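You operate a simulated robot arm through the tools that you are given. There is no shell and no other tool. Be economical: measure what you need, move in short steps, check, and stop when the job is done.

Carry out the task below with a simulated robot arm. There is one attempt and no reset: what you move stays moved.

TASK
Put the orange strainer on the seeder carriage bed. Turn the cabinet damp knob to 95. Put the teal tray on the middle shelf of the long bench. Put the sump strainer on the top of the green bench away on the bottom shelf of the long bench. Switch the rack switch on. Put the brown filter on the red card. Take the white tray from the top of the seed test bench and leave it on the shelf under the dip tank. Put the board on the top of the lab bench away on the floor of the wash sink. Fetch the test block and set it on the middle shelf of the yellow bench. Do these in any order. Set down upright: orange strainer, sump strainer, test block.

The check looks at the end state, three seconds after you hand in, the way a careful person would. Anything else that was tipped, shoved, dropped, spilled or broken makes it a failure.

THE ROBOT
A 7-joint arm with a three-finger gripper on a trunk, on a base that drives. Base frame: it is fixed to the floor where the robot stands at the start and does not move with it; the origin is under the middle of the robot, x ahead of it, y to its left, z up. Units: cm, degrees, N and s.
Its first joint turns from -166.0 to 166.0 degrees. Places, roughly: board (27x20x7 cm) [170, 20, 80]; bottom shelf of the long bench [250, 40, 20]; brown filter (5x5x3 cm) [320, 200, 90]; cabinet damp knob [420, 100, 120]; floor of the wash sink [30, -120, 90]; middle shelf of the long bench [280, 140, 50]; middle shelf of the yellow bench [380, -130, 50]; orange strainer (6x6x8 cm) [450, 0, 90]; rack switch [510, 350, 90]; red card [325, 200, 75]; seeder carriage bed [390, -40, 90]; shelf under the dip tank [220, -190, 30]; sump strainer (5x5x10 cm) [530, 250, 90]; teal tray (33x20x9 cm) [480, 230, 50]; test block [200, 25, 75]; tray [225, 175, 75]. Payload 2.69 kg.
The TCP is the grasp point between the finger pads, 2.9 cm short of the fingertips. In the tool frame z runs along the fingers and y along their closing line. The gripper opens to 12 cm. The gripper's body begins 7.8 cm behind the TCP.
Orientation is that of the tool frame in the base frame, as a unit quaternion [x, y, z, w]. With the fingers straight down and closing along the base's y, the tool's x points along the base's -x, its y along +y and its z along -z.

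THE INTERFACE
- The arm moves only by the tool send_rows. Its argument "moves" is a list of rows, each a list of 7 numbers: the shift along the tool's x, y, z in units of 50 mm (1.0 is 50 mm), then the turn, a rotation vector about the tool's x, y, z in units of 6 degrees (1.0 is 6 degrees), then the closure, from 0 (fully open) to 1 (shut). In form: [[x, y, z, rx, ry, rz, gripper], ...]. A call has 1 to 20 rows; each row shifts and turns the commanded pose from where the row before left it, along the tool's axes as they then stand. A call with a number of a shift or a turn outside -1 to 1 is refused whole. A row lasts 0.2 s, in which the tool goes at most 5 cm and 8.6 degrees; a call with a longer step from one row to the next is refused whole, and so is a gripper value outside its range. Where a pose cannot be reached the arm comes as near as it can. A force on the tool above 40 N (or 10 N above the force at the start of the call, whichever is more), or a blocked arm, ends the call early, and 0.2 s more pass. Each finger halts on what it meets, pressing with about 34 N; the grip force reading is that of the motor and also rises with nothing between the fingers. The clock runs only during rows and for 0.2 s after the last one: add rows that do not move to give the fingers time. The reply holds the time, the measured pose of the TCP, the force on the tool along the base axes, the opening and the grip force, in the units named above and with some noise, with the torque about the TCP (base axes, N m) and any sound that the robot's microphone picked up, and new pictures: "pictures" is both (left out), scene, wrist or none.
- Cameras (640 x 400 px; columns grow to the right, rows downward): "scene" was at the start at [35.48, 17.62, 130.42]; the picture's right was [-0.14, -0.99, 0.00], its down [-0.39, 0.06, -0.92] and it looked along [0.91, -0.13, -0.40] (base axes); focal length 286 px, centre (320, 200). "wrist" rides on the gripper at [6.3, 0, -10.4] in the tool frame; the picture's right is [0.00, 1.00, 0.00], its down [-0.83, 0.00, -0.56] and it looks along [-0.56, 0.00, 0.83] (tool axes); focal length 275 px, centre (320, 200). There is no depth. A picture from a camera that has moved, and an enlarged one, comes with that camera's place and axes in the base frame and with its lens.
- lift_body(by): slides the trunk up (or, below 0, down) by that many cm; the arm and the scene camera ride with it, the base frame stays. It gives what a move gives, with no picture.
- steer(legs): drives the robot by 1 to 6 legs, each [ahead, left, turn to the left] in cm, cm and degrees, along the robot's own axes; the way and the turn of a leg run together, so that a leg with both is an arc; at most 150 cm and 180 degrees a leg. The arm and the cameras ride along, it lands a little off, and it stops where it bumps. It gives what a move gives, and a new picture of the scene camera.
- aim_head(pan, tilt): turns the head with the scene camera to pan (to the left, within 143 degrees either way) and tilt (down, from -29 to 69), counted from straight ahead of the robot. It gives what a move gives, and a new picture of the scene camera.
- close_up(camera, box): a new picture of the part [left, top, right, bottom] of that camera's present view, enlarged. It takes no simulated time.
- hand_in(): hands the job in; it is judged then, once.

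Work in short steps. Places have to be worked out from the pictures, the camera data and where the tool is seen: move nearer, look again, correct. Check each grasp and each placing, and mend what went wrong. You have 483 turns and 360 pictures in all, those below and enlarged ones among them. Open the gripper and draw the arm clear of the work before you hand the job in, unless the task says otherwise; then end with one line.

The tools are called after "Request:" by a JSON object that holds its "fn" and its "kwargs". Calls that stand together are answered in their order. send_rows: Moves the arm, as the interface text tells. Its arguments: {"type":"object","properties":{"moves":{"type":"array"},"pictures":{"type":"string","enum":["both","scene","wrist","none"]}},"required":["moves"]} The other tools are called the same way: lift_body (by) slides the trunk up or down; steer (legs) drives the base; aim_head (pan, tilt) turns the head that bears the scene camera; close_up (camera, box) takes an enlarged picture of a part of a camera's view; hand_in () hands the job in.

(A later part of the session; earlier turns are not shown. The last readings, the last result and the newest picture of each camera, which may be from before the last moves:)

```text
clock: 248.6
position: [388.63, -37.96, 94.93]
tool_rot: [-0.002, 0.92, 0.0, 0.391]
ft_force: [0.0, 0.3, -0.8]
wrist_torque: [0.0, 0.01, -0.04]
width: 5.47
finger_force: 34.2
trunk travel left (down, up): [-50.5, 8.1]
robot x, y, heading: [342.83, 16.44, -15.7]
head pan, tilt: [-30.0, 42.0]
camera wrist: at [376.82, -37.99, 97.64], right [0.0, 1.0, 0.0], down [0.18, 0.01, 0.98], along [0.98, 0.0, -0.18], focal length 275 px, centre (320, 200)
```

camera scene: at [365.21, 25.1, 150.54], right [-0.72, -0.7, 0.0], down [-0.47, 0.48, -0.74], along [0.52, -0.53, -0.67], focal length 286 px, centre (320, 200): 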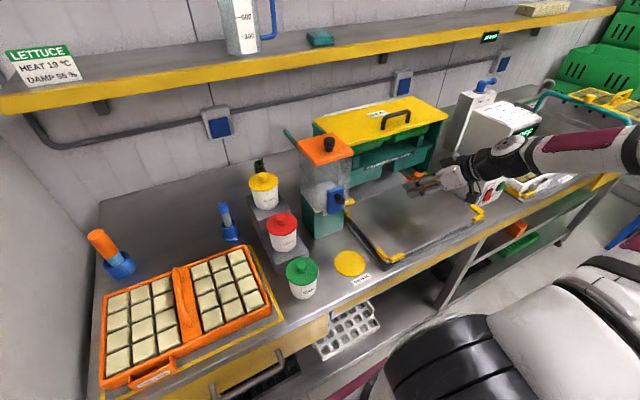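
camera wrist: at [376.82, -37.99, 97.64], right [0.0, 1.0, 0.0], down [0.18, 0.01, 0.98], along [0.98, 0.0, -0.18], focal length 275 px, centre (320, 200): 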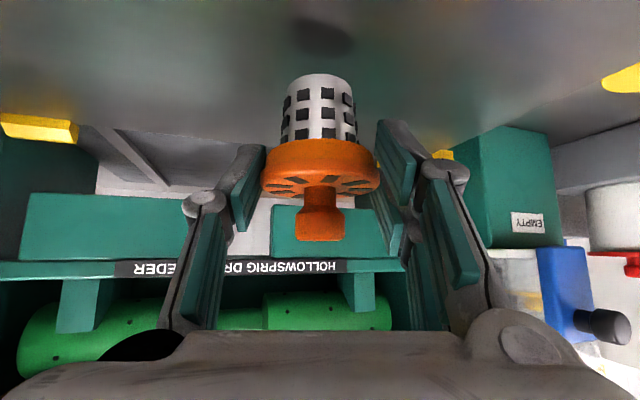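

Lower in small steps.

Request:
{"fn": "send_rows", "kwargs": {"moves": [[0.1, 0, 0.096, 0, 0, 0, 0.75], [0.07, 0, 0.067, 0, 0, 0, 0.75], [0.05, 0, 0.048, 0, 0, 0, 0.75], [0, 0, 0, 0, 0, 0, 0.75]], "pictures": "wrist"}}

```text
clock: 249.6
position: [388.76, -38.0, 93.3]
tool_rot: [0.0, 0.92, -0.001, 0.391]
ft_force: [-0.8, 0.4, 1.8]
wrist_torque: [0.02, 0.0, 0.0]
width: 5.48
finger_force: 34.3
trunk travel left (down, up): [-50.5, 8.1]
robot x, y, heading: [342.46, 16.67, -15.5]
head pan, tilt: [-30.0, 42.0]
camera wrist: at [376.83, -37.98, 96.05], right [0.0, 1.0, 0.0], down [0.18, 0.01, 0.98], along [0.98, 0.0, -0.18], focal length 275 px, centre (320, 200)
```

wrist: 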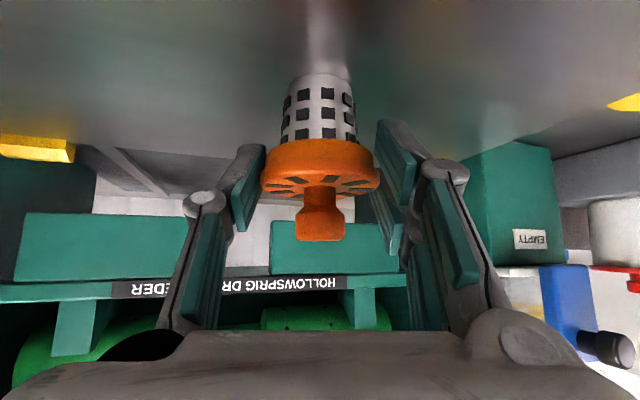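

It touches the bed (force up 2.6 N, contact shadow). Release and lift straight up.

Request:
{"fn": "send_rows", "kwargs": {"moves": [[0.01, 0, 0.01, 0, 0, 0, 0.75], [0, 0, 0, 0, 0, 0, 0.5], [0, 0, 0, 0, 0, 0, 0.3], [0, 0, 0, 0, 0, 0, 0.3], [-0.2, 0, -0.19, 0, 0, 0, 0.3], [-0.4, 0, -0.385, 0, 0, 0, 0.3], [-0.577, 0, -0.553, 0, 0, 0, 0.3], [-0.577, 0, -0.553, 0, 0, 0, 0.3], [0, 0, 0, 0, 0, 0, 0.3]], "pictures": "both"}}

```text
clock: 251.6
position: [388.71, -37.85, 105.58]
tool_rot: [-0.001, 0.921, 0.0, 0.391]
ft_force: [0.9, -0.3, 0.3]
wrist_torque: [0.02, -0.04, -0.02]
width: 8.43
finger_force: 0.1
trunk travel left (down, up): [-50.5, 8.1]
robot x, y, heading: [342.66, 16.15, -15.6]
head pan, tilt: [-30.0, 42.0]
camera scene: at [365.2, 25.09, 150.54], right [-0.72, -0.7, 0.0], down [-0.47, 0.48, -0.74], along [0.52, -0.53, -0.67], focal length 286 px, centre (320, 200)
camera wrist: at [376.83, -37.89, 108.22], right [0.0, 1.0, 0.0], down [0.18, 0.0, 0.98], along [0.98, 0.0, -0.18], focal length 275 px, centre (320, 200)
```

scene: 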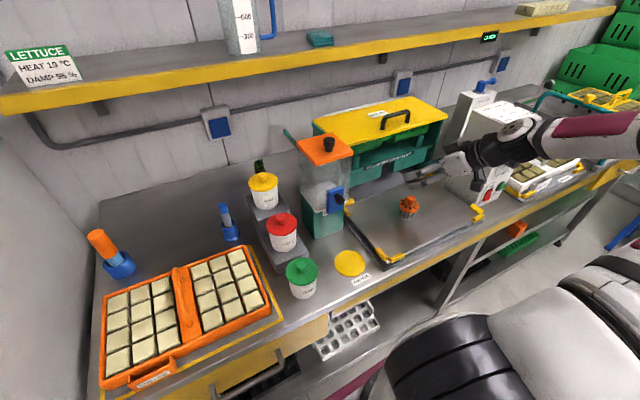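
wrist: 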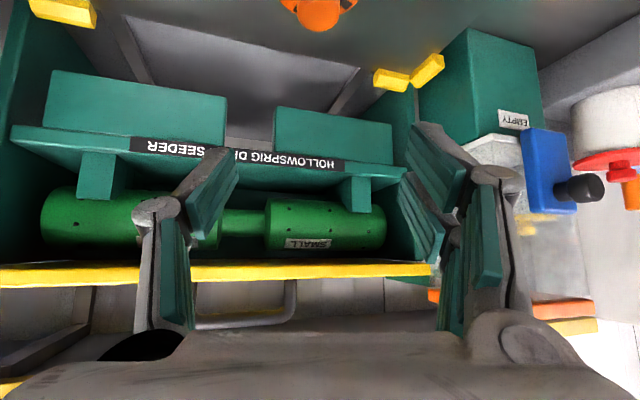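

Strainer stands on the bed. Raise the hand, back off and drive left to the cabinet to view its damp knob.

Request:
{"fn": "send_rows", "kwargs": {"moves": [[-0.577, 0, -0.553, 0, 0, 0, 0.3], [-0.577, 0, -0.553, 0, 0, 0, 0.3], [-0.577, 0, -0.553, 0, 0, 0, 0.3], [-0.577, 0, -0.553, 0, 0, 0, 0.3], [-0.577, 0, -0.553, 0, 0, 0, 0.3], [-0.577, 0, -0.553, 0, 0, 0, 0.3], [0, 0, 0, 0, 0, 0, 0.3]], "pictures": "none"}}

Request:
{"fn": "steer", "kwargs": {"legs": [[-20, 0, 0], [0, 75, 0]]}}

Request:
{"fn": "aim_head", "kwargs": {"pan": 10, "tilt": 20}}

```text
clock: 253.2
position: [388.64, -37.85, 129.29]
tool_rot: [0.0, 0.92, -0.001, 0.392]
ft_force: [0.1, -0.2, -0.7]
wrist_torque: [0.04, -0.02, 0.0]
width: 8.4
finger_force: 0.0
trunk travel left (down, up): [-50.5, 8.1]
robot x, y, heading: [342.58, 15.95, -16.0]
head pan, tilt: [-30.0, 42.0]
```

```text
clock: 258.4
position: [389.98, 40.13, 129.08]
tool_rot: [-0.003, 0.92, 0.001, 0.391]
ft_force: [-1.1, 0.0, 0.3]
wrist_torque: [0.02, 0.03, 0.01]
width: 8.42
finger_force: 0.1
trunk travel left (down, up): [-50.5, 8.1]
robot x, y, heading: [343.61, 93.69, -15.3]
head pan, tilt: [-30.0, 42.0]
camera scene: at [366.1, 103.0, 150.54], right [-0.71, -0.7, 0.0], down [-0.47, 0.48, -0.74], along [0.52, -0.53, -0.67], focal length 286 px, centre (320, 200)
```

scene: 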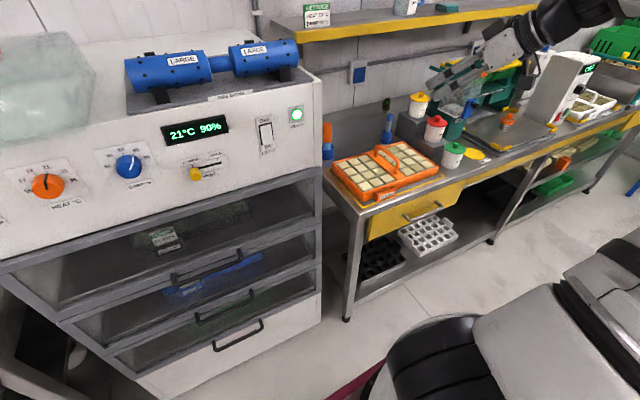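

```text
clock: 259.5
position: [389.84, 40.21, 129.24]
tool_rot: [-0.003, 0.92, 0.0, 0.391]
ft_force: [0.4, 0.2, 0.3]
wrist_torque: [0.01, -0.01, 0.01]
width: 8.4
finger_force: 0.1
trunk travel left (down, up): [-50.5, 8.1]
robot x, y, heading: [343.83, 93.97, -15.2]
head pan, tilt: [10.0, 20.0]
camera scene: at [369.49, 108.07, 153.97], right [-0.09, -1.0, 0.0], down [-0.34, 0.03, -0.94], along [0.94, -0.09, -0.34], focal length 286 px, centre (320, 200)
```

scene: 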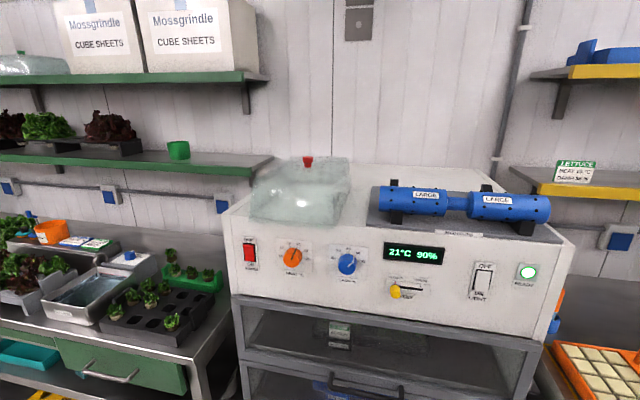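

Good view: an orange HEAT knob, a blue DAMP knob, and the display "21°C 90%". Zoom on the knobs.

Request:
{"fn": "close_up", "kwargs": {"camera": "scene", "box": [230, 220, 470, 310]}}

Request:
{"fn": "close_up", "kwargs": {"camera": "scene", "box": [310, 230, 390, 290]}}

```text
2.67 times, centred on (350, 265) of scene
camera zoom: at [369.49, 108.07, 153.97], right [-0.09, -1.0, 0.0], down [-0.34, 0.03, -0.94], along [0.94, -0.09, -0.34], focal length 764 px, centre (240, 27)
```

zoom: 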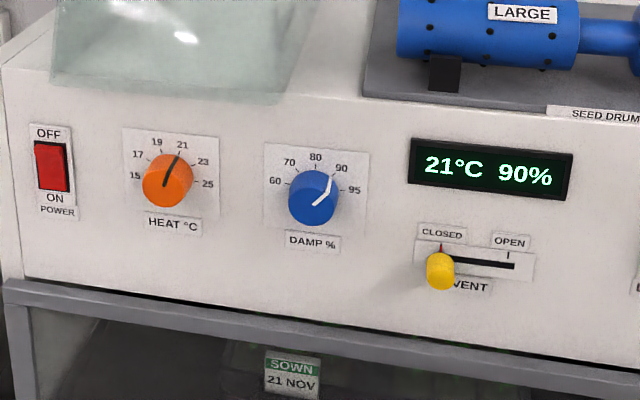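

```text
6.67 times, centred on (350, 260) of scene
camera zoom: at [369.49, 108.07, 153.97], right [-0.09, -1.0, 0.0], down [-0.34, 0.03, -0.94], along [0.94, -0.09, -0.34], focal length 1909 px, centre (120, -200)
```

zoom: 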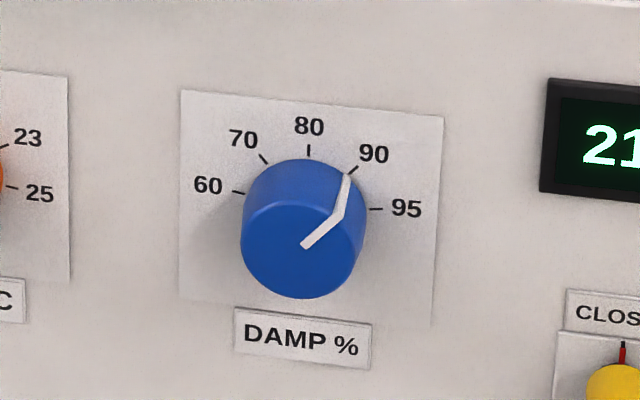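

The blue DAMP knob (≈(421,97,120), ⌀3.8 cm) points at 90; it must turn 40° clockwise to 95. I drive 58 cm left so the knob lies ahead-right of the arm, away from my head.

Request:
{"fn": "steer", "kwargs": {"legs": [[0, 58, 0]]}}

Request:
{"fn": "aim_head", "kwargs": {"pan": -25, "tilt": 25}}

Request:
{"fn": "close_up", "kwargs": {"camera": "wrist", "box": [0, 0, 640, 400]}}

```text
clock: 262.8
position: [405.41, 96.4, 129.1]
tool_rot: [-0.006, 0.92, 0.002, 0.391]
ft_force: [0.4, 0.3, -0.2]
wrist_torque: [0.01, -0.02, 0.02]
width: 8.41
finger_force: 0.0
trunk travel left (down, up): [-50.5, 8.1]
robot x, y, heading: [358.89, 149.72, -15.4]
head pan, tilt: [10.0, 20.0]
camera scene: at [384.71, 164.23, 153.98], right [-0.09, -1.0, 0.0], down [-0.34, 0.03, -0.94], along [0.94, -0.08, -0.34], focal length 286 px, centre (320, 200)
```

scene: 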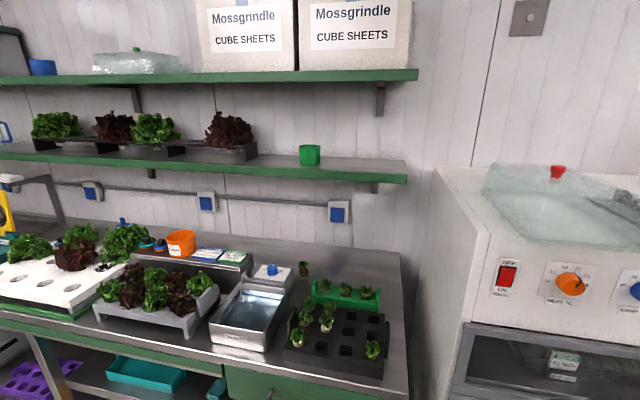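

```text
clock: 263.8
position: [405.27, 96.45, 129.21]
tool_rot: [-0.005, 0.92, 0.002, 0.392]
ft_force: [0.7, 0.0, -0.5]
wrist_torque: [-0.03, -0.02, 0.02]
width: 8.4
finger_force: 0.0
trunk travel left (down, up): [-50.5, 8.1]
robot x, y, heading: [358.94, 149.72, -14.7]
head pan, tilt: [-25.0, 25.0]
camera scene: at [382.48, 159.13, 153.17], right [-0.64, -0.76, 0.0], down [-0.32, 0.27, -0.91], along [0.69, -0.58, -0.42], focal length 286 px, centre (320, 200)
```

scene: 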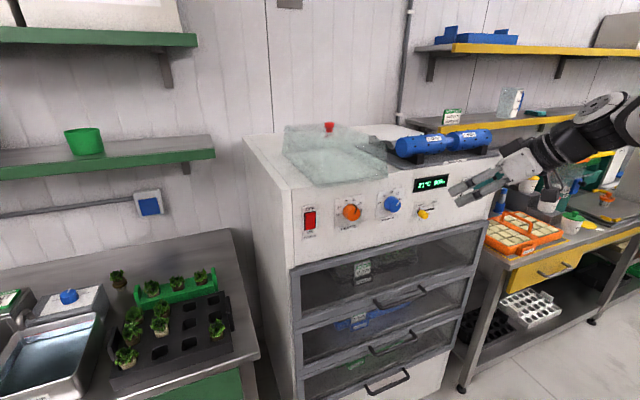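

```text
1.00 times, centred on (320, 200) of wrist (not enlarged: the box is as wide or as high as the picture)
camera zoom: at [393.55, 96.29, 131.96], right [-0.01, 1.0, 0.0], down [0.18, 0.01, 0.98], along [0.98, 0.01, -0.18], focal length 275 px, centre (320, 200)
```

zoom: 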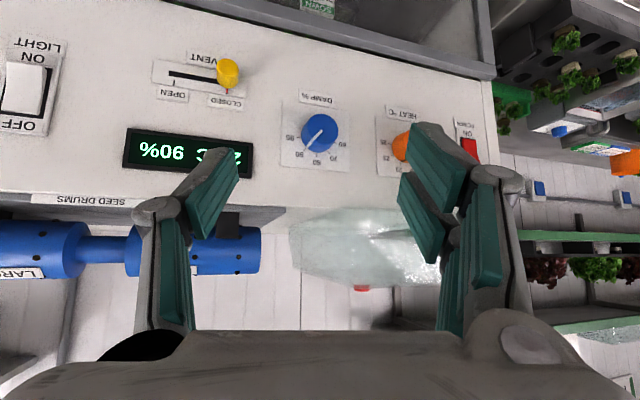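

Knob front triangulates to (425.5,96.5,117.6). I turn the tool to face the panel squarely (azimuth −17°, horizontal).

Request:
{"fn": "send_rows", "kwargs": {"moves": [[0, 0, 0, 0.68, 0, 0.653, 0.3], [0, 0, 0, 0.68, 0, 0.653, 0.3], [0, 0, 0, 0.68, 0, 0.653, 0.3], [0, 0, 0, 0, -0.917, 0, 0.3], [0, 0, 0, 0, -0.917, 0, 0.3], [0, 0, 0, 0, -0.917, 0, 0.3], [0, 0, 0, 0, -0.917, 0, 0.3], [0, 0, 0, 0, -0.917, 0, 0.3], [0, 0, 0, 0, -0.917, 0, 0.3], [0, 0, 0, 0, -0.917, 0, 0.3], [0, 0, 0, 0, -0.917, 0, 0.3], [0, 0, 0, 0, 0, 0, 0.3]], "pictures": "both"}}

```text
clock: 266.4
position: [405.3, 96.49, 129.36]
tool_rot: [0.099, 0.699, -0.1, 0.701]
ft_force: [-0.3, -0.5, 0.5]
wrist_torque: [0.0, -0.01, 0.0]
width: 8.37
finger_force: 0.0
trunk travel left (down, up): [-50.5, 8.1]
robot x, y, heading: [358.7, 150.2, -15.0]
head pan, tilt: [-25.0, 25.0]
camera scene: at [382.48, 159.13, 153.17], right [-0.64, -0.76, 0.0], down [-0.32, 0.27, -0.91], along [0.69, -0.58, -0.42], focal length 286 px, centre (320, 200)
camera wrist: at [395.41, 99.38, 122.97], right [0.28, 0.96, -0.01], down [-0.53, 0.16, 0.83], along [0.8, -0.23, 0.56], focal length 275 px, centre (320, 200)
```

scene: 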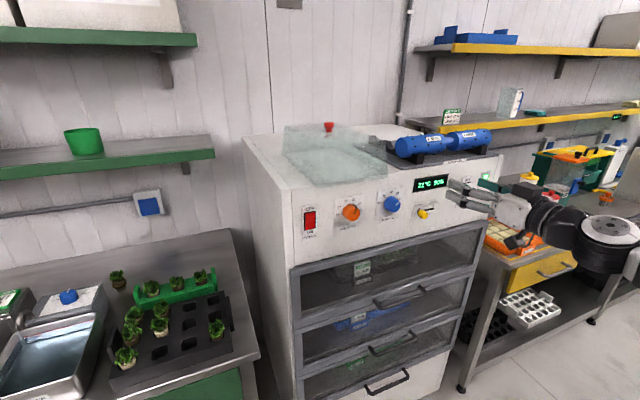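
wrist: 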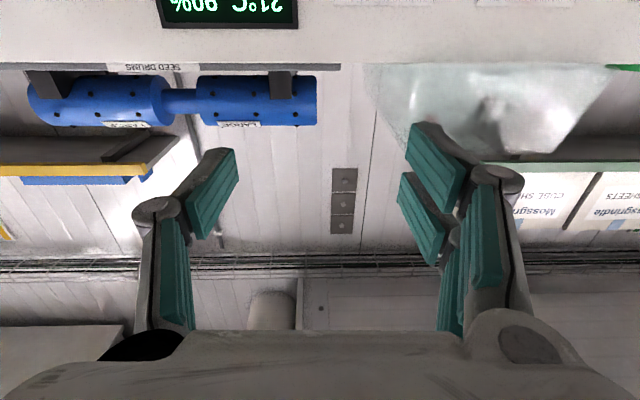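

Panel edge is parallel in the wrist view, so alignment is right. Move to 7 cm in front of the knob.

Request:
{"fn": "send_rows", "kwargs": {"moves": [[0.59, 0.285, 0.3, 0, 0, 0, 0.3], [0.59, 0.285, 0.6, 0, 0, 0, 0.3], [0.59, 0.285, 0.75, 0, 0, 0, 0.3], [0.59, 0.285, 0.7, 0, 0, 0, 0.3], [0, 0, 0, 0, 0, 0, 0.3]], "pictures": "both"}}

```text
clock: 267.6
position: [418.3, 98.61, 117.59]
tool_rot: [0.1, 0.699, -0.101, 0.701]
ft_force: [-0.5, 0.1, 0.1]
wrist_torque: [0.01, 0.03, 0.03]
width: 8.39
finger_force: 0.1
trunk travel left (down, up): [-50.5, 8.1]
robot x, y, heading: [359.18, 150.01, -15.2]
head pan, tilt: [-25.0, 25.0]
camera scene: at [382.47, 159.13, 153.17], right [-0.64, -0.76, 0.0], down [-0.32, 0.27, -0.91], along [0.69, -0.58, -0.42], focal length 286 px, centre (320, 200)
camera wrist: at [408.39, 101.51, 111.2], right [0.28, 0.96, -0.01], down [-0.53, 0.16, 0.83], along [0.8, -0.23, 0.56], focal length 275 px, centre (320, 200)
```

scene: 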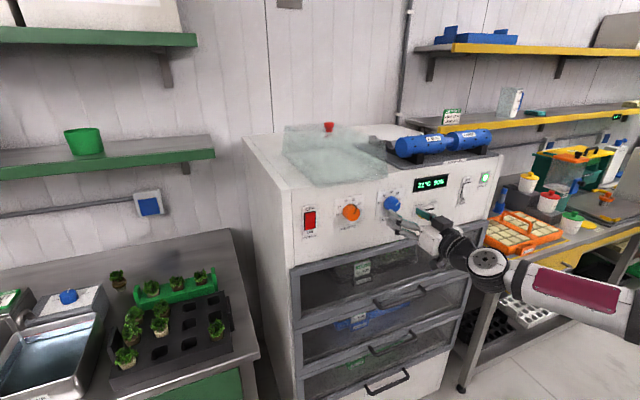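
wrist: 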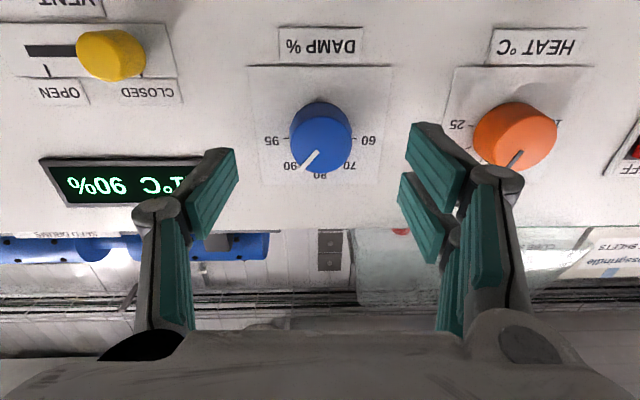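

Knob nearly centred; it's ~0.8 cm higher than the tool axis. Correct and advance 3.5 cm.

Request:
{"fn": "send_rows", "kwargs": {"moves": [[-0.16, 0.01, 0.35, 0, 0, 0, 0.3], [0, 0, 0.35, 0, 0, 0, 0.3], [0, 0, 0, 0, 0, 0, 0.3]], "pictures": "wrist"}}

```text
clock: 268.4
position: [421.56, 97.66, 118.3]
tool_rot: [0.1, 0.699, -0.101, 0.701]
ft_force: [-0.2, -0.6, 0.7]
wrist_torque: [0.01, 0.02, -0.01]
width: 8.4
finger_force: 0.0
trunk travel left (down, up): [-50.5, 8.1]
robot x, y, heading: [359.0, 149.97, -15.1]
head pan, tilt: [-25.0, 25.0]
camera wrist: at [411.66, 100.62, 112.04], right [0.28, 0.96, -0.01], down [-0.53, 0.16, 0.83], along [0.8, -0.23, 0.56], focal length 275 px, centre (320, 200)
```

wrist: 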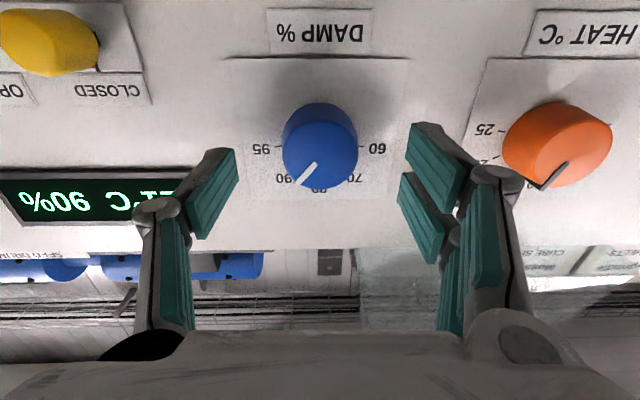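

Knob front is ~3 cm ahead. Advance 2.3 cm and close on it.

Request:
{"fn": "send_rows", "kwargs": {"moves": [[0.04, 0, 0.25, 0, 0, 0, 0.3], [0, 0, 0.21, 0, 0, 0, 0.3], [0, 0, 0, 0, 0, 0, 0.3]], "pictures": "wrist"}}

```text
clock: 269.2
position: [423.73, 97.04, 118.16]
tool_rot: [0.101, 0.7, -0.102, 0.7]
ft_force: [0.7, -0.3, 0.9]
wrist_torque: [0.02, -0.01, 0.04]
width: 8.4
finger_force: 0.1
trunk travel left (down, up): [-50.5, 8.1]
robot x, y, heading: [358.81, 149.68, -15.5]
head pan, tilt: [-25.0, 25.0]
camera wrist: at [413.86, 99.93, 111.8], right [0.28, 0.96, -0.01], down [-0.53, 0.16, 0.83], along [0.8, -0.23, 0.56], focal length 275 px, centre (320, 200)
```

wrist: 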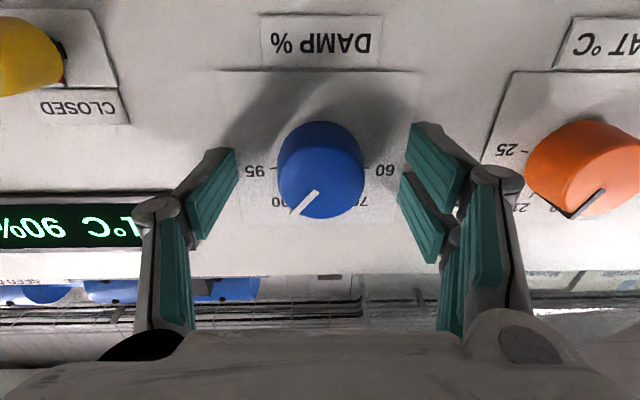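

Close on the knob.

Request:
{"fn": "send_rows", "kwargs": {"moves": [[0, 0, 0, 0, 0, 0, 0.5], [0, 0, 0, 0, 0, 0, 0.7], [0, 0, 0, 0, 0, 0, 0.75], [0, 0, 0, 0, 0, 0, 0.75]], "pictures": "wrist"}}

```text
clock: 270.2
position: [423.57, 97.02, 118.17]
tool_rot: [0.101, 0.699, -0.101, 0.701]
ft_force: [-25.7, 3.3, -4.6]
wrist_torque: [0.04, 0.1, -0.8]
width: 4.29
finger_force: 9.8
trunk travel left (down, up): [-50.5, 8.1]
robot x, y, heading: [358.99, 149.77, -15.4]
head pan, tilt: [-25.0, 25.0]
camera wrist: at [413.67, 99.89, 111.8], right [0.28, 0.96, 0.0], down [-0.53, 0.16, 0.83], along [0.8, -0.23, 0.56], focal length 275 px, centre (320, 200)
```

wrist: 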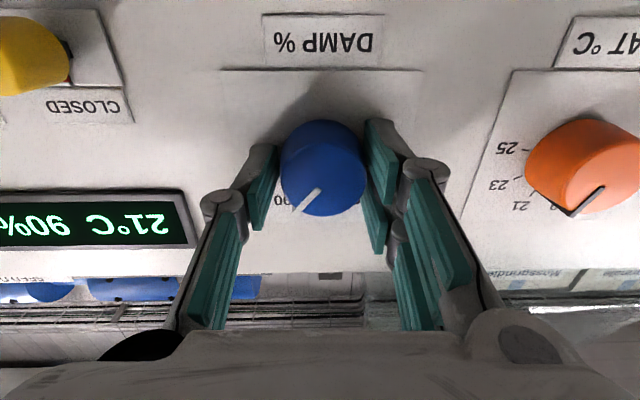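

A −26 N push suggests the tips touch the panel. Back off 4 mm while holding, and let it settle.

Request:
{"fn": "send_rows", "kwargs": {"moves": [[0, 0, -0.08, 0, 0, 0, 0.75], [0, 0, 0, 0, 0, 0, 0.75], [0, 0, 0, 0, 0, 0, 0.75]], "pictures": "none"}}

```text
clock: 271.0
position: [423.54, 97.09, 118.13]
tool_rot: [0.1, 0.699, -0.101, 0.701]
ft_force: [14.7, -14.8, 1.8]
wrist_torque: [-0.14, -0.32, -0.13]
width: 4.08
finger_force: 44.7
trunk travel left (down, up): [-50.5, 8.1]
robot x, y, heading: [359.53, 149.5, -15.3]
head pan, tilt: [-25.0, 25.0]
```

Gripped firmly now. Ease forward 2 mm and turn 40° clockwise.

Request:
{"fn": "send_rows", "kwargs": {"moves": [[0, 0, 0.04, 0, 0, 0, 0.75], [0, 0, 0, 0, 0, 0.952, 0.75], [0, 0, 0, 0, 0, 0.952, 0.75], [0, 0, 0, 0, 0, 0.952, 0.75], [0, 0, 0, 0, 0, 0.952, 0.75], [0, 0, 0, 0, 0, 0.952, 0.75], [0, 0, 0, 0, 0, 0.952, 0.75], [0, 0, 0, 0, 0, 0.952, 0.75], [0, 0, 0, 0, 0, 0, 0.75]], "pictures": "wrist"}}

Request:
{"fn": "close_up", "kwargs": {"camera": "scene", "box": [360, 160, 480, 235]}}

```text
clock: 273.0
position: [423.56, 96.95, 118.14]
tool_rot: [0.335, 0.623, 0.145, 0.692]
ft_force: [-16.7, -0.3, 3.9]
wrist_torque: [-0.43, -0.15, -0.35]
width: 4.11
finger_force: 45.4
trunk travel left (down, up): [-50.5, 8.1]
robot x, y, heading: [358.54, 149.78, -15.1]
head pan, tilt: [-25.0, 25.0]
camera wrist: at [414.78, 103.81, 113.24], right [0.22, 0.74, 0.64], down [-0.68, -0.35, 0.64], along [0.7, -0.57, 0.43], focal length 275 px, centre (320, 200)
```

wrist: 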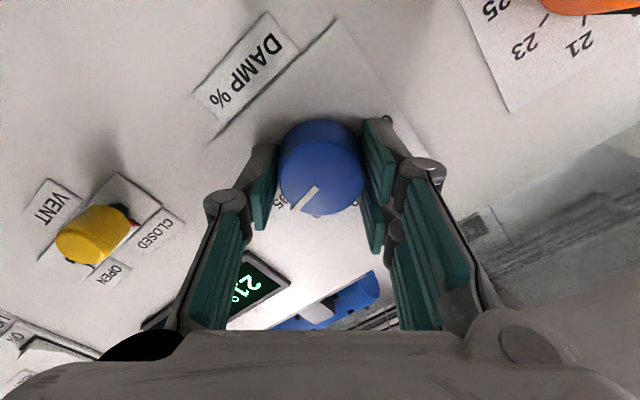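

```text
5.33 times, centred on (420, 198) of scene
camera zoom: at [382.37, 159.13, 153.19], right [-0.64, -0.76, 0.0], down [-0.32, 0.27, -0.91], along [0.69, -0.58, -0.42], focal length 1527 px, centre (-213, 213)
```

zoom: 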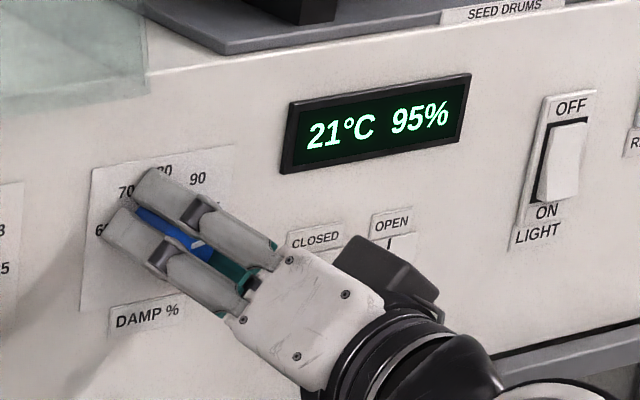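

Display reads 95 %. Release and back away straight.

Request:
{"fn": "send_rows", "kwargs": {"moves": [[0, 0, 0, 0, 0, 0, 0.5], [0, 0, 0, 0, 0, 0, 0.3], [0, 0, 0, 0, 0, 0, 0.3], [0, 0, -0.6, 0, 0, 0, 0.3], [0, 0, -0.8, 0, 0, 0, 0.3], [0, 0, -0.8, 0, 0, 0, 0.3], [0, 0, -0.8, 0, 0, 0, 0.3], [0, 0, 0, 0, 0, -0.952, 0.3], [0, 0, 0, 0, 0, -0.952, 0.3], [0, 0, 0, 0, 0, -0.952, 0.3], [0, 0, 0, 0, 0, -0.952, 0.3], [0, 0, 0, 0, 0, -0.952, 0.3], [0, 0, 0, 0, 0, -0.952, 0.3], [0, 0, 0, 0, 0, -0.952, 0.3], [0, 0, 0, 0, 0, 0, 0]], "pictures": "scene"}}

Request:
{"fn": "close_up", "kwargs": {"camera": "scene", "box": [320, 160, 500, 260]}}

```text
clock: 276.2
position: [409.15, 101.18, 118.11]
tool_rot: [0.099, 0.699, -0.102, 0.701]
ft_force: [0.1, -0.6, 0.0]
wrist_torque: [0.0, -0.02, 0.02]
width: 11.98
finger_force: 0.1
trunk travel left (down, up): [-50.5, 8.1]
robot x, y, heading: [359.0, 150.18, -14.9]
head pan, tilt: [-25.0, 25.0]
camera scene: at [382.48, 159.12, 153.17], right [-0.64, -0.76, 0.0], down [-0.32, 0.27, -0.91], along [0.69, -0.58, -0.42], focal length 286 px, centre (320, 200)
```

scene: 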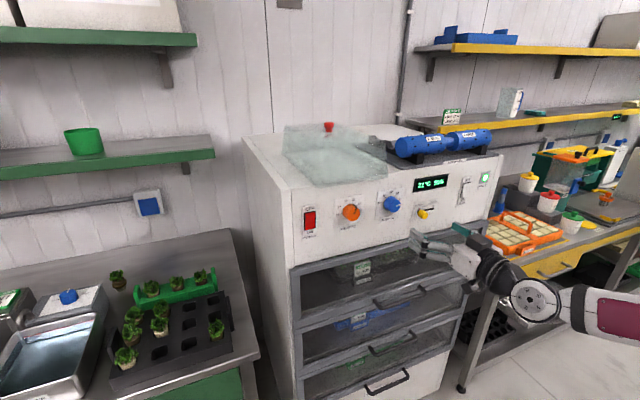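

```text
3.56 times, centred on (410, 210) of scene
camera zoom: at [382.48, 159.12, 153.17], right [-0.64, -0.76, 0.0], down [-0.32, 0.27, -0.91], along [0.69, -0.58, -0.42], focal length 1018 px, centre (0, 164)
```

zoom: 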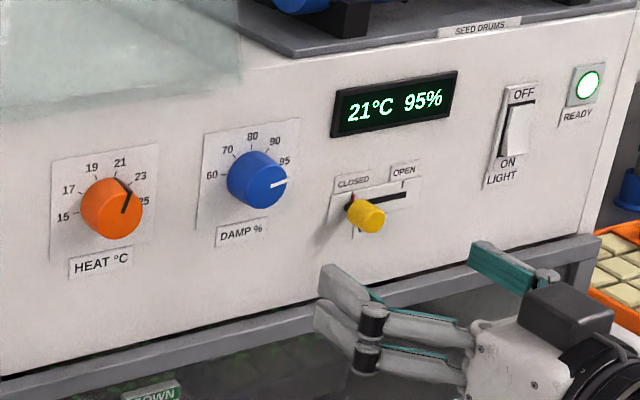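

Damp is set to 95 and nothing else moved. Next, drive left along the green bench to look for the sump strainer and teal tray.

Request:
{"fn": "steer", "kwargs": {"legs": [[0, 85, 0]]}}

Request:
{"fn": "aim_head", "kwargs": {"pan": 0, "tilt": 30}}

Request:
{"fn": "aim_head", "kwargs": {"pan": 60, "tilt": 20}}

```text
clock: 280.7
position: [431.44, 182.81, 118.04]
tool_rot: [0.108, 0.699, -0.108, 0.699]
ft_force: [0.0, -0.2, 0.7]
wrist_torque: [0.02, -0.01, 0.02]
width: 12.03
finger_force: 0.1
trunk travel left (down, up): [-50.5, 8.1]
robot x, y, heading: [382.48, 232.52, -16.4]
head pan, tilt: [-25.0, 25.0]
camera scene: at [405.89, 241.2, 153.17], right [-0.66, -0.75, 0.0], down [-0.32, 0.28, -0.91], along [0.68, -0.6, -0.42], focal length 286 px, centre (320, 200)
```

scene: 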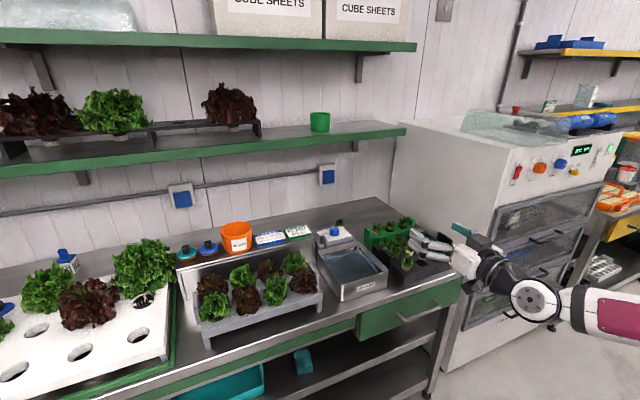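

```text
clock: 281.6
position: [431.55, 182.9, 118.07]
tool_rot: [0.107, 0.698, -0.108, 0.699]
ft_force: [0.4, -0.4, 0.8]
wrist_torque: [-0.04, 0.01, -0.05]
width: 12.01
finger_force: 0.0
trunk travel left (down, up): [-50.5, 8.1]
robot x, y, heading: [382.23, 232.25, -16.5]
head pan, tilt: [0.0, 30.0]
camera scene: at [407.64, 244.73, 152.37], right [-0.28, -0.96, 0.0], down [-0.48, 0.14, -0.87], along [0.83, -0.24, -0.5], focal length 286 px, centre (320, 200)
```

scene: 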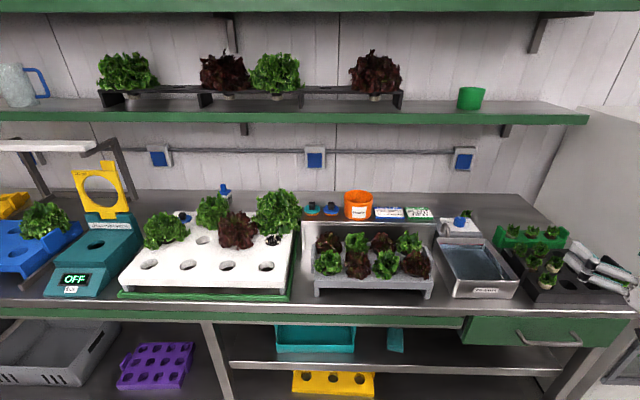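

```text
clock: 282.9
position: [431.31, 182.78, 118.02]
tool_rot: [0.107, 0.699, -0.107, 0.699]
ft_force: [-0.1, -0.1, -0.2]
wrist_torque: [-0.03, 0.01, -0.03]
width: 12.01
finger_force: 0.0
trunk travel left (down, up): [-50.5, 8.1]
robot x, y, heading: [382.26, 232.67, -16.0]
head pan, tilt: [60.0, 20.0]
camera scene: at [405.7, 253.7, 153.98], right [0.69, -0.72, 0.0], down [-0.25, -0.24, -0.94], along [0.68, 0.65, -0.34], focal length 286 px, centre (320, 200)
```

scene: 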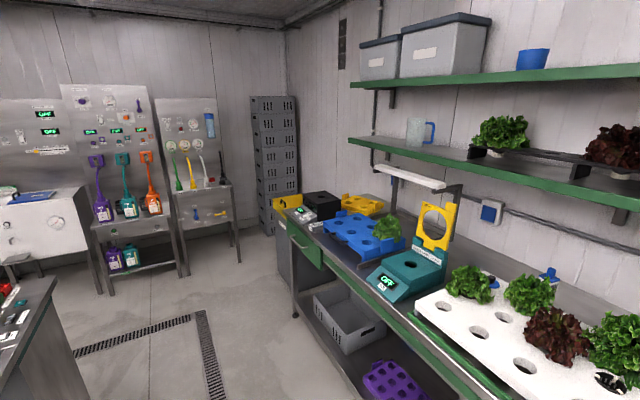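

Zoom in on the back of the green bench top for the sump strainer, and on the left end for the rack switch.

Request:
{"fn": "close_up", "kwargs": {"camera": "scene", "box": [270, 150, 450, 300]}}

Request:
{"fn": "aim_head", "kwargs": {"pan": 0, "tilt": 30}}

Request:
{"fn": "close_up", "kwargs": {"camera": "scene", "box": [290, 170, 450, 290]}}

Request:
{"fn": "close_up", "kwargs": {"camera": "scene", "box": [120, 160, 300, 300]}}

```text
2.67 times, centred on (360, 225) of scene
camera zoom: at [405.7, 253.7, 153.98], right [0.69, -0.72, 0.0], down [-0.25, -0.24, -0.94], along [0.68, 0.65, -0.34], focal length 764 px, centre (213, 133)
```

zoom: 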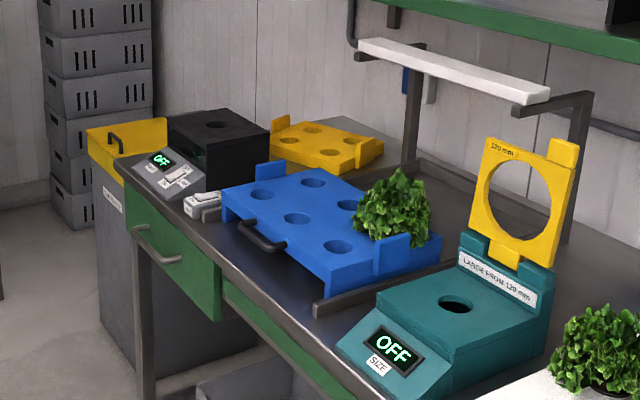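

```text
clock: 284.2
position: [431.49, 182.8, 118.05]
tool_rot: [0.107, 0.698, -0.108, 0.7]
ft_force: [0.3, -0.4, -0.5]
wrist_torque: [0.01, -0.02, 0.02]
width: 12.0
finger_force: 0.1
trunk travel left (down, up): [-50.5, 8.1]
robot x, y, heading: [382.3, 232.37, -16.2]
head pan, tilt: [0.0, 30.0]
camera scene: at [407.65, 244.74, 152.37], right [-0.28, -0.96, 0.0], down [-0.48, 0.14, -0.87], along [0.83, -0.24, -0.5], focal length 286 px, centre (320, 200)
```

scene: 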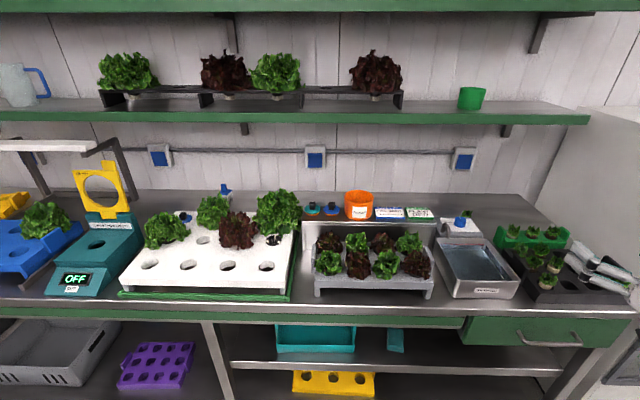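

```text
3.33 times, centred on (370, 230) of scene
camera zoom: at [407.65, 244.74, 152.37], right [-0.28, -0.96, 0.0], down [-0.48, 0.14, -0.87], along [0.83, -0.24, -0.5], focal length 954 px, centre (153, 100)
```

zoom: 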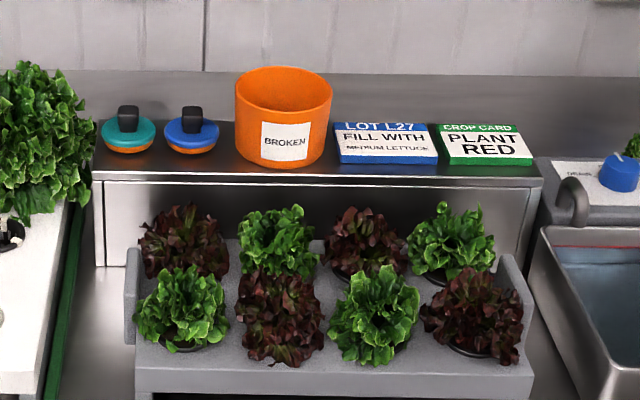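

```text
2.86 times, centred on (210, 230) of scene
camera zoom: at [407.65, 244.74, 152.37], right [-0.28, -0.96, 0.0], down [-0.48, 0.14, -0.87], along [0.83, -0.24, -0.5], focal length 818 px, centre (634, 114)
```

zoom: 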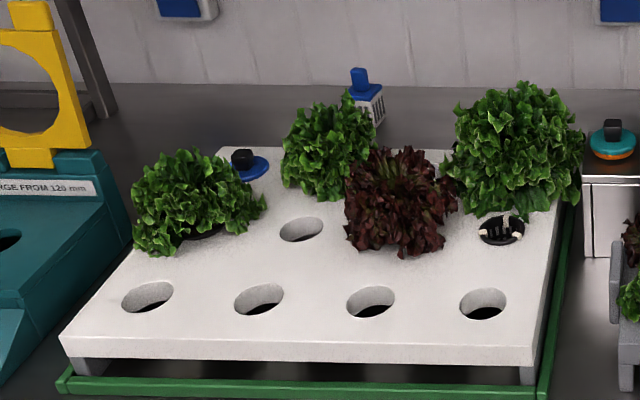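

The sump strainer (white slotted body, blue top) stands near the back at about (526,254). I check the shelf height above it using the wrist camera from below.

Request:
{"fn": "close_up", "kwargs": {"camera": "wrist", "box": [0, 0, 640, 400]}}

Request:
{"fn": "close_up", "kwargs": {"camera": "scene", "box": [200, 170, 260, 220]}}

```text
1.00 times, centred on (320, 200) of wrist (not enlarged: the box is as wide or as high as the picture)
camera zoom: at [421.62, 185.87, 111.76], right [0.3, 0.95, -0.01], down [-0.53, 0.17, 0.83], along [0.79, -0.25, 0.56], focal length 275 px, centre (320, 200)
```

zoom: 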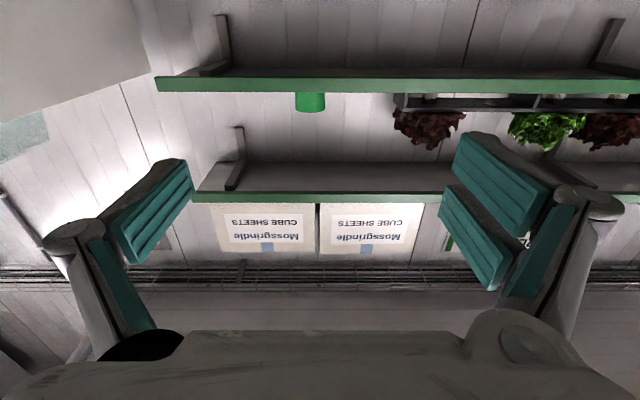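

```text
8.00 times, centred on (230, 195) of scene
camera zoom: at [407.65, 244.74, 152.37], right [-0.28, -0.96, 0.0], down [-0.48, 0.14, -0.87], along [0.83, -0.24, -0.5], focal length 2291 px, centre (1040, 240)
```

zoom: 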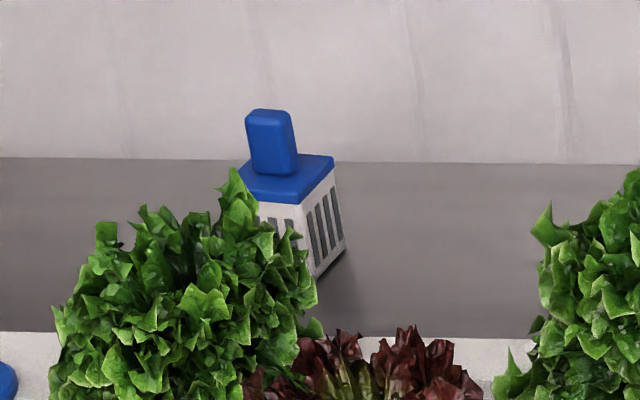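

Shelf underside is z≈125.5 from f≈424; the strainer's blue handle (z 92–96) is rotated ~30°. I'll grip the handle with the tool at azimuth −46°, pitch 60°. First raise the trunk a bit, then drive left and forward.

Request:
{"fn": "lift_body", "kwargs": {"by": 7}}

Request:
{"fn": "steer", "kwargs": {"legs": [[0, 87, 0], [18, 0, 0]]}}

Request:
{"fn": "aim_head", "kwargs": {"pan": -25, "tilt": 28}}

```text
clock: 285.3
position: [431.43, 182.68, 125.06]
tool_rot: [0.106, 0.698, -0.108, 0.7]
ft_force: [0.3, 0.1, 1.0]
wrist_torque: [0.0, -0.02, 0.03]
width: 12.0
finger_force: 0.1
trunk travel left (down, up): [-57.5, 1.1]
robot x, y, heading: [381.89, 232.39, -16.3]
head pan, tilt: [0.0, 30.0]
```

```text
clock: 291.0
position: [473.11, 261.78, 125.06]
tool_rot: [0.107, 0.699, -0.108, 0.699]
ft_force: [-1.7, -0.4, 0.3]
wrist_torque: [-0.02, 0.03, 0.02]
width: 11.98
finger_force: 0.0
trunk travel left (down, up): [-57.5, 1.1]
robot x, y, heading: [423.91, 311.5, -16.4]
head pan, tilt: [0.0, 30.0]
camera scene: at [441.43, 326.07, 159.34], right [-0.28, -0.96, 0.0], down [-0.48, 0.14, -0.87], along [0.83, -0.24, -0.5], focal length 286 px, centre (320, 200)
```

scene: 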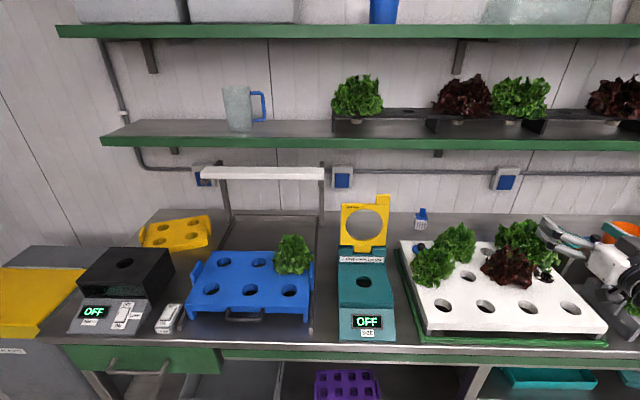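

```text
clock: 291.9
position: [473.12, 261.9, 124.98]
tool_rot: [0.107, 0.699, -0.108, 0.699]
ft_force: [-0.4, 0.6, 0.4]
wrist_torque: [0.01, 0.0, 0.02]
width: 12.02
finger_force: 0.1
trunk travel left (down, up): [-57.5, 1.1]
robot x, y, heading: [423.51, 311.16, -16.3]
head pan, tilt: [-25.0, 28.0]
camera scene: at [439.62, 322.59, 159.65], right [-0.66, -0.75, 0.0], down [-0.35, 0.31, -0.88], along [0.66, -0.58, -0.47], focal length 286 px, centre (320, 200)
```

scene: 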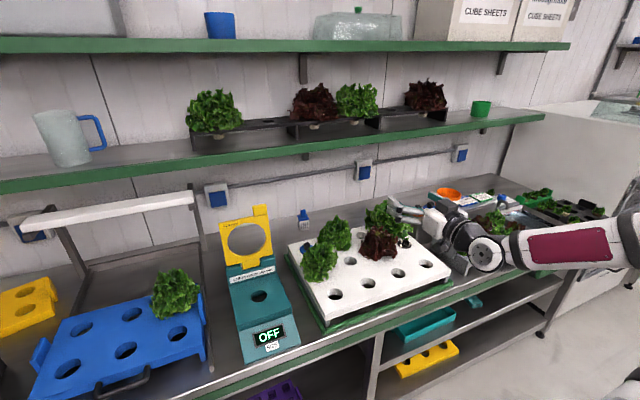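

The small box at about (506,353) is the rack switch. Zoom on the strainer from this angle.

Request:
{"fn": "close_up", "kwargs": {"camera": "scene", "box": [260, 190, 380, 270]}}

```text
5.00 times, centred on (320, 230) of scene
camera zoom: at [439.62, 322.59, 159.65], right [-0.66, -0.75, 0.0], down [-0.35, 0.31, -0.88], along [0.66, -0.58, -0.47], focal length 1432 px, centre (320, 50)
```

zoom: 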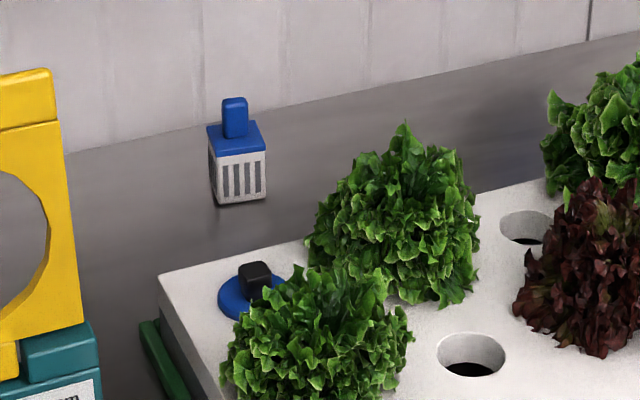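

Accounting for view direction, the strainer's face azimuth is ≈ −29°. I set the tool to azimuth −29°, pitch 50° at the current safe spot.

Request:
{"fn": "send_rows", "kwargs": {"moves": [[0, 0, 0, 0, 0.952, 0, 0.4], [0, 0, 0, 0, 0.952, 0, 0.4], [0, 0, 0, 0, 0.952, 0, 0.4], [0, 0, 0, 0, 0.952, 0, 0.4], [0, 0, 0, 0, 0.952, 0, 0.4], [0, 0, 0, 0, 0.952, 0, 0.4], [0, 0, 0, 0, 0.952, 0, 0.4], [0, 0, 0, 0.735, 0, 0.617, 0.4], [0, 0, 0, 0.735, 0, 0.617, 0.4], [0, 0, 0, 0, 0, 0, 0.4]], "pictures": "scene"}}

```text
clock: 294.1
position: [472.96, 261.78, 125.0]
tool_rot: [0.227, 0.877, -0.106, 0.41]
ft_force: [-0.5, -0.5, -0.2]
wrist_torque: [-0.01, 0.02, 0.03]
width: 7.19
finger_force: 0.0
trunk travel left (down, up): [-57.5, 1.1]
robot x, y, heading: [423.58, 311.33, -16.4]
head pan, tilt: [-25.0, 28.0]
camera scene: at [439.62, 322.58, 159.65], right [-0.66, -0.75, 0.0], down [-0.35, 0.31, -0.88], along [0.66, -0.58, -0.47], focal length 286 px, centre (320, 200)
```

scene: 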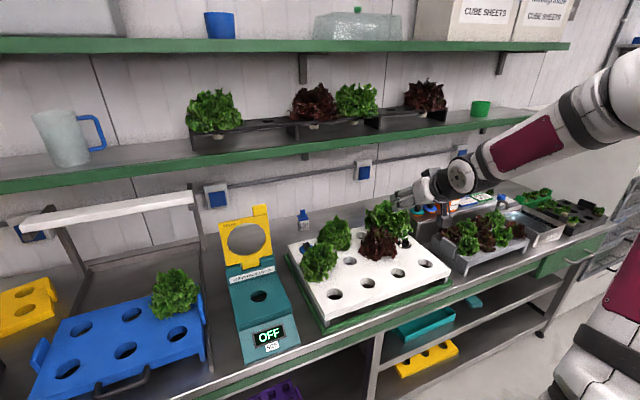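

Move over the lettuces at height to (505,259,120), then dip to a hover at (524,257,107).

Request:
{"fn": "send_rows", "kwargs": {"moves": [[-0.426, 0.374, 0.734, 0, 0, 0, 0.4], [-0.426, 0.374, 0.734, 0, 0, 0, 0.4], [-0.426, 0.374, 0.734, 0, 0, 0, 0.4], [-0.426, 0.374, 0.734, 0, 0, 0, 0.4], [-0.426, 0.374, 0.734, 0, 0, 0, 0.4], [-0.426, 0.374, 0.734, 0, 0, 0, 0.4], [-0.426, 0.374, 0.734, 0, 0, 0, 0.4], [0, 0, 0, 0, 0, 0, 0.4]], "pictures": "both"}}

```text
clock: 295.9
position: [505.11, 259.22, 119.82]
tool_rot: [0.227, 0.877, -0.106, 0.41]
ft_force: [0.7, 0.7, -0.6]
wrist_torque: [-0.02, 0.0, 0.02]
width: 7.17
finger_force: 0.0
trunk travel left (down, up): [-57.5, 1.1]
robot x, y, heading: [423.79, 311.39, -16.4]
head pan, tilt: [-25.0, 28.0]
camera scene: at [439.63, 322.59, 159.65], right [-0.66, -0.75, 0.0], down [-0.35, 0.31, -0.88], along [0.66, -0.58, -0.47], focal length 286 px, centre (320, 200)
camera wrist: at [494.59, 265.02, 121.76], right [0.48, 0.88, 0.0], down [0.09, -0.05, 0.99], along [0.87, -0.48, -0.11], focal length 275 px, centre (320, 200)
```

scene: 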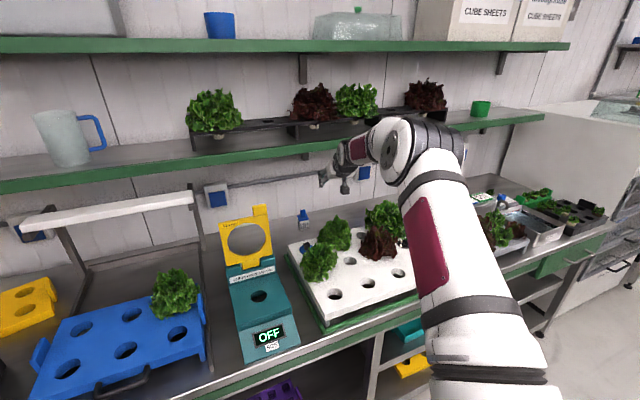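
wrist: 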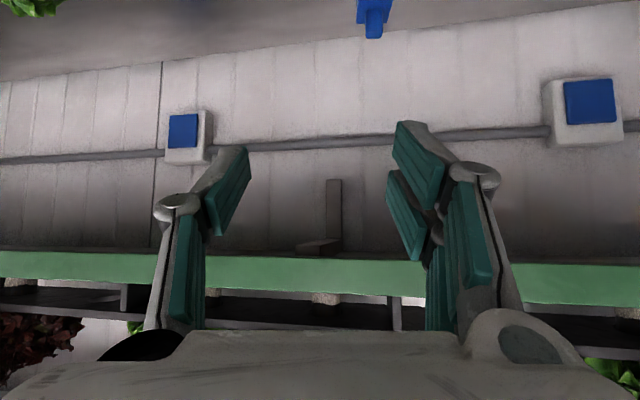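

Handle confirmed at (526.5,255.3). Dip to the hover point.

Request:
{"fn": "send_rows", "kwargs": {"moves": [[-0.052, 0.3, 0.872, 0, 0, 0, 0.4], [-0.052, 0.3, 0.872, 0, 0, 0, 0.4], [-0.052, 0.3, 0.872, 0, 0, 0, 0.4], [-0.052, 0.3, 0.872, 0, 0, 0, 0.4], [-0.052, 0.3, 0.872, 0, 0, 0, 0.4], [0, 0, 0, 0, 0, 0, 0.4]], "pictures": "both"}}

```text
clock: 297.3
position: [512.72, 259.89, 110.31]
tool_rot: [0.227, 0.877, -0.106, 0.41]
ft_force: [0.5, 0.3, -0.9]
wrist_torque: [0.0, 0.03, 0.0]
width: 7.21
finger_force: 0.0
out of reach, approached as far as the arm can: row 2, 3, 4, 5
trunk travel left (down, up): [-57.5, 1.1]
robot x, y, heading: [423.53, 311.79, -16.4]
head pan, tilt: [-25.0, 28.0]
camera scene: at [439.62, 322.59, 159.65], right [-0.66, -0.75, 0.0], down [-0.35, 0.31, -0.88], along [0.66, -0.58, -0.47], focal length 286 px, centre (320, 200)
camera wrist: at [502.36, 265.75, 112.22], right [0.48, 0.88, 0.0], down [0.09, -0.05, 0.99], along [0.87, -0.48, -0.11], focal length 275 px, centre (320, 200)
```

scene: 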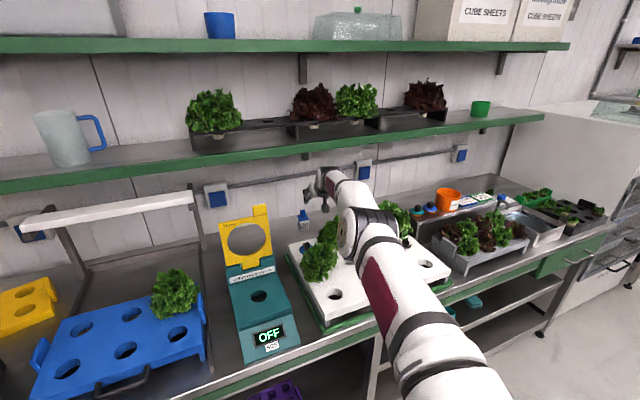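
wrist: 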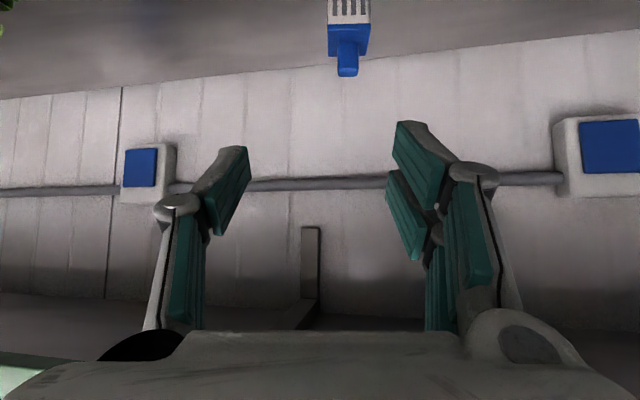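

That's near the reach limit. I retreat, move the base 8 cm ahead and 15 cm right, and try again.

Request:
{"fn": "send_rows", "kwargs": {"moves": [[-0.217, -0.287, -0.727, 0, 0, 0, 0.4], [-0.217, -0.287, -0.727, 0, 0, 0, 0.4], [-0.217, -0.287, -0.727, 0, 0, 0, 0.4], [-0.1, 0, -0.6, 0, 0, 0, 0.4], [-0.1, 0, -0.6, 0, 0, 0, 0.4], [0, 0, 0, 0, 0, 0, 0.4]], "pictures": "none"}}

Request:
{"fn": "steer", "kwargs": {"legs": [[0, -15, 0], [8, 0, 0]]}}

```text
clock: 298.7
position: [501.66, 261.0, 124.51]
tool_rot: [0.227, 0.877, -0.106, 0.411]
ft_force: [0.5, -0.3, 0.0]
wrist_torque: [-0.03, 0.01, -0.02]
width: 7.19
finger_force: 0.0
trunk travel left (down, up): [-57.5, 1.1]
robot x, y, heading: [423.74, 311.72, -16.0]
head pan, tilt: [-25.0, 28.0]
```

```text
clock: 300.7
position: [504.91, 244.17, 124.56]
tool_rot: [0.228, 0.877, -0.107, 0.41]
ft_force: [-0.3, -1.1, 0.7]
wrist_torque: [0.01, -0.03, 0.0]
width: 7.22
finger_force: 0.2
trunk travel left (down, up): [-57.5, 1.1]
robot x, y, heading: [427.49, 294.8, -16.8]
head pan, tilt: [-25.0, 28.0]
camera scene: at [443.08, 305.94, 159.65], right [-0.66, -0.75, 0.0], down [-0.35, 0.31, -0.88], along [0.66, -0.58, -0.47], focal length 286 px, centre (320, 200)
```

scene: 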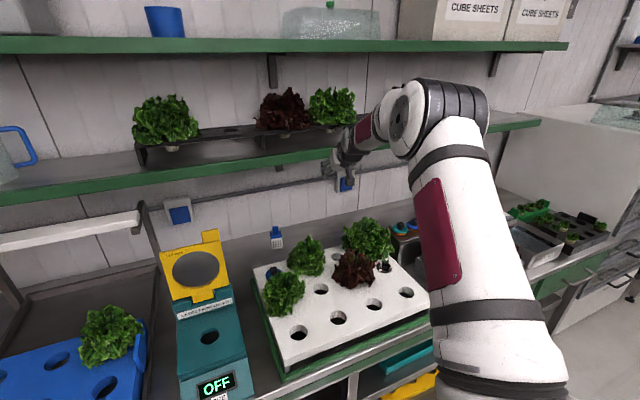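

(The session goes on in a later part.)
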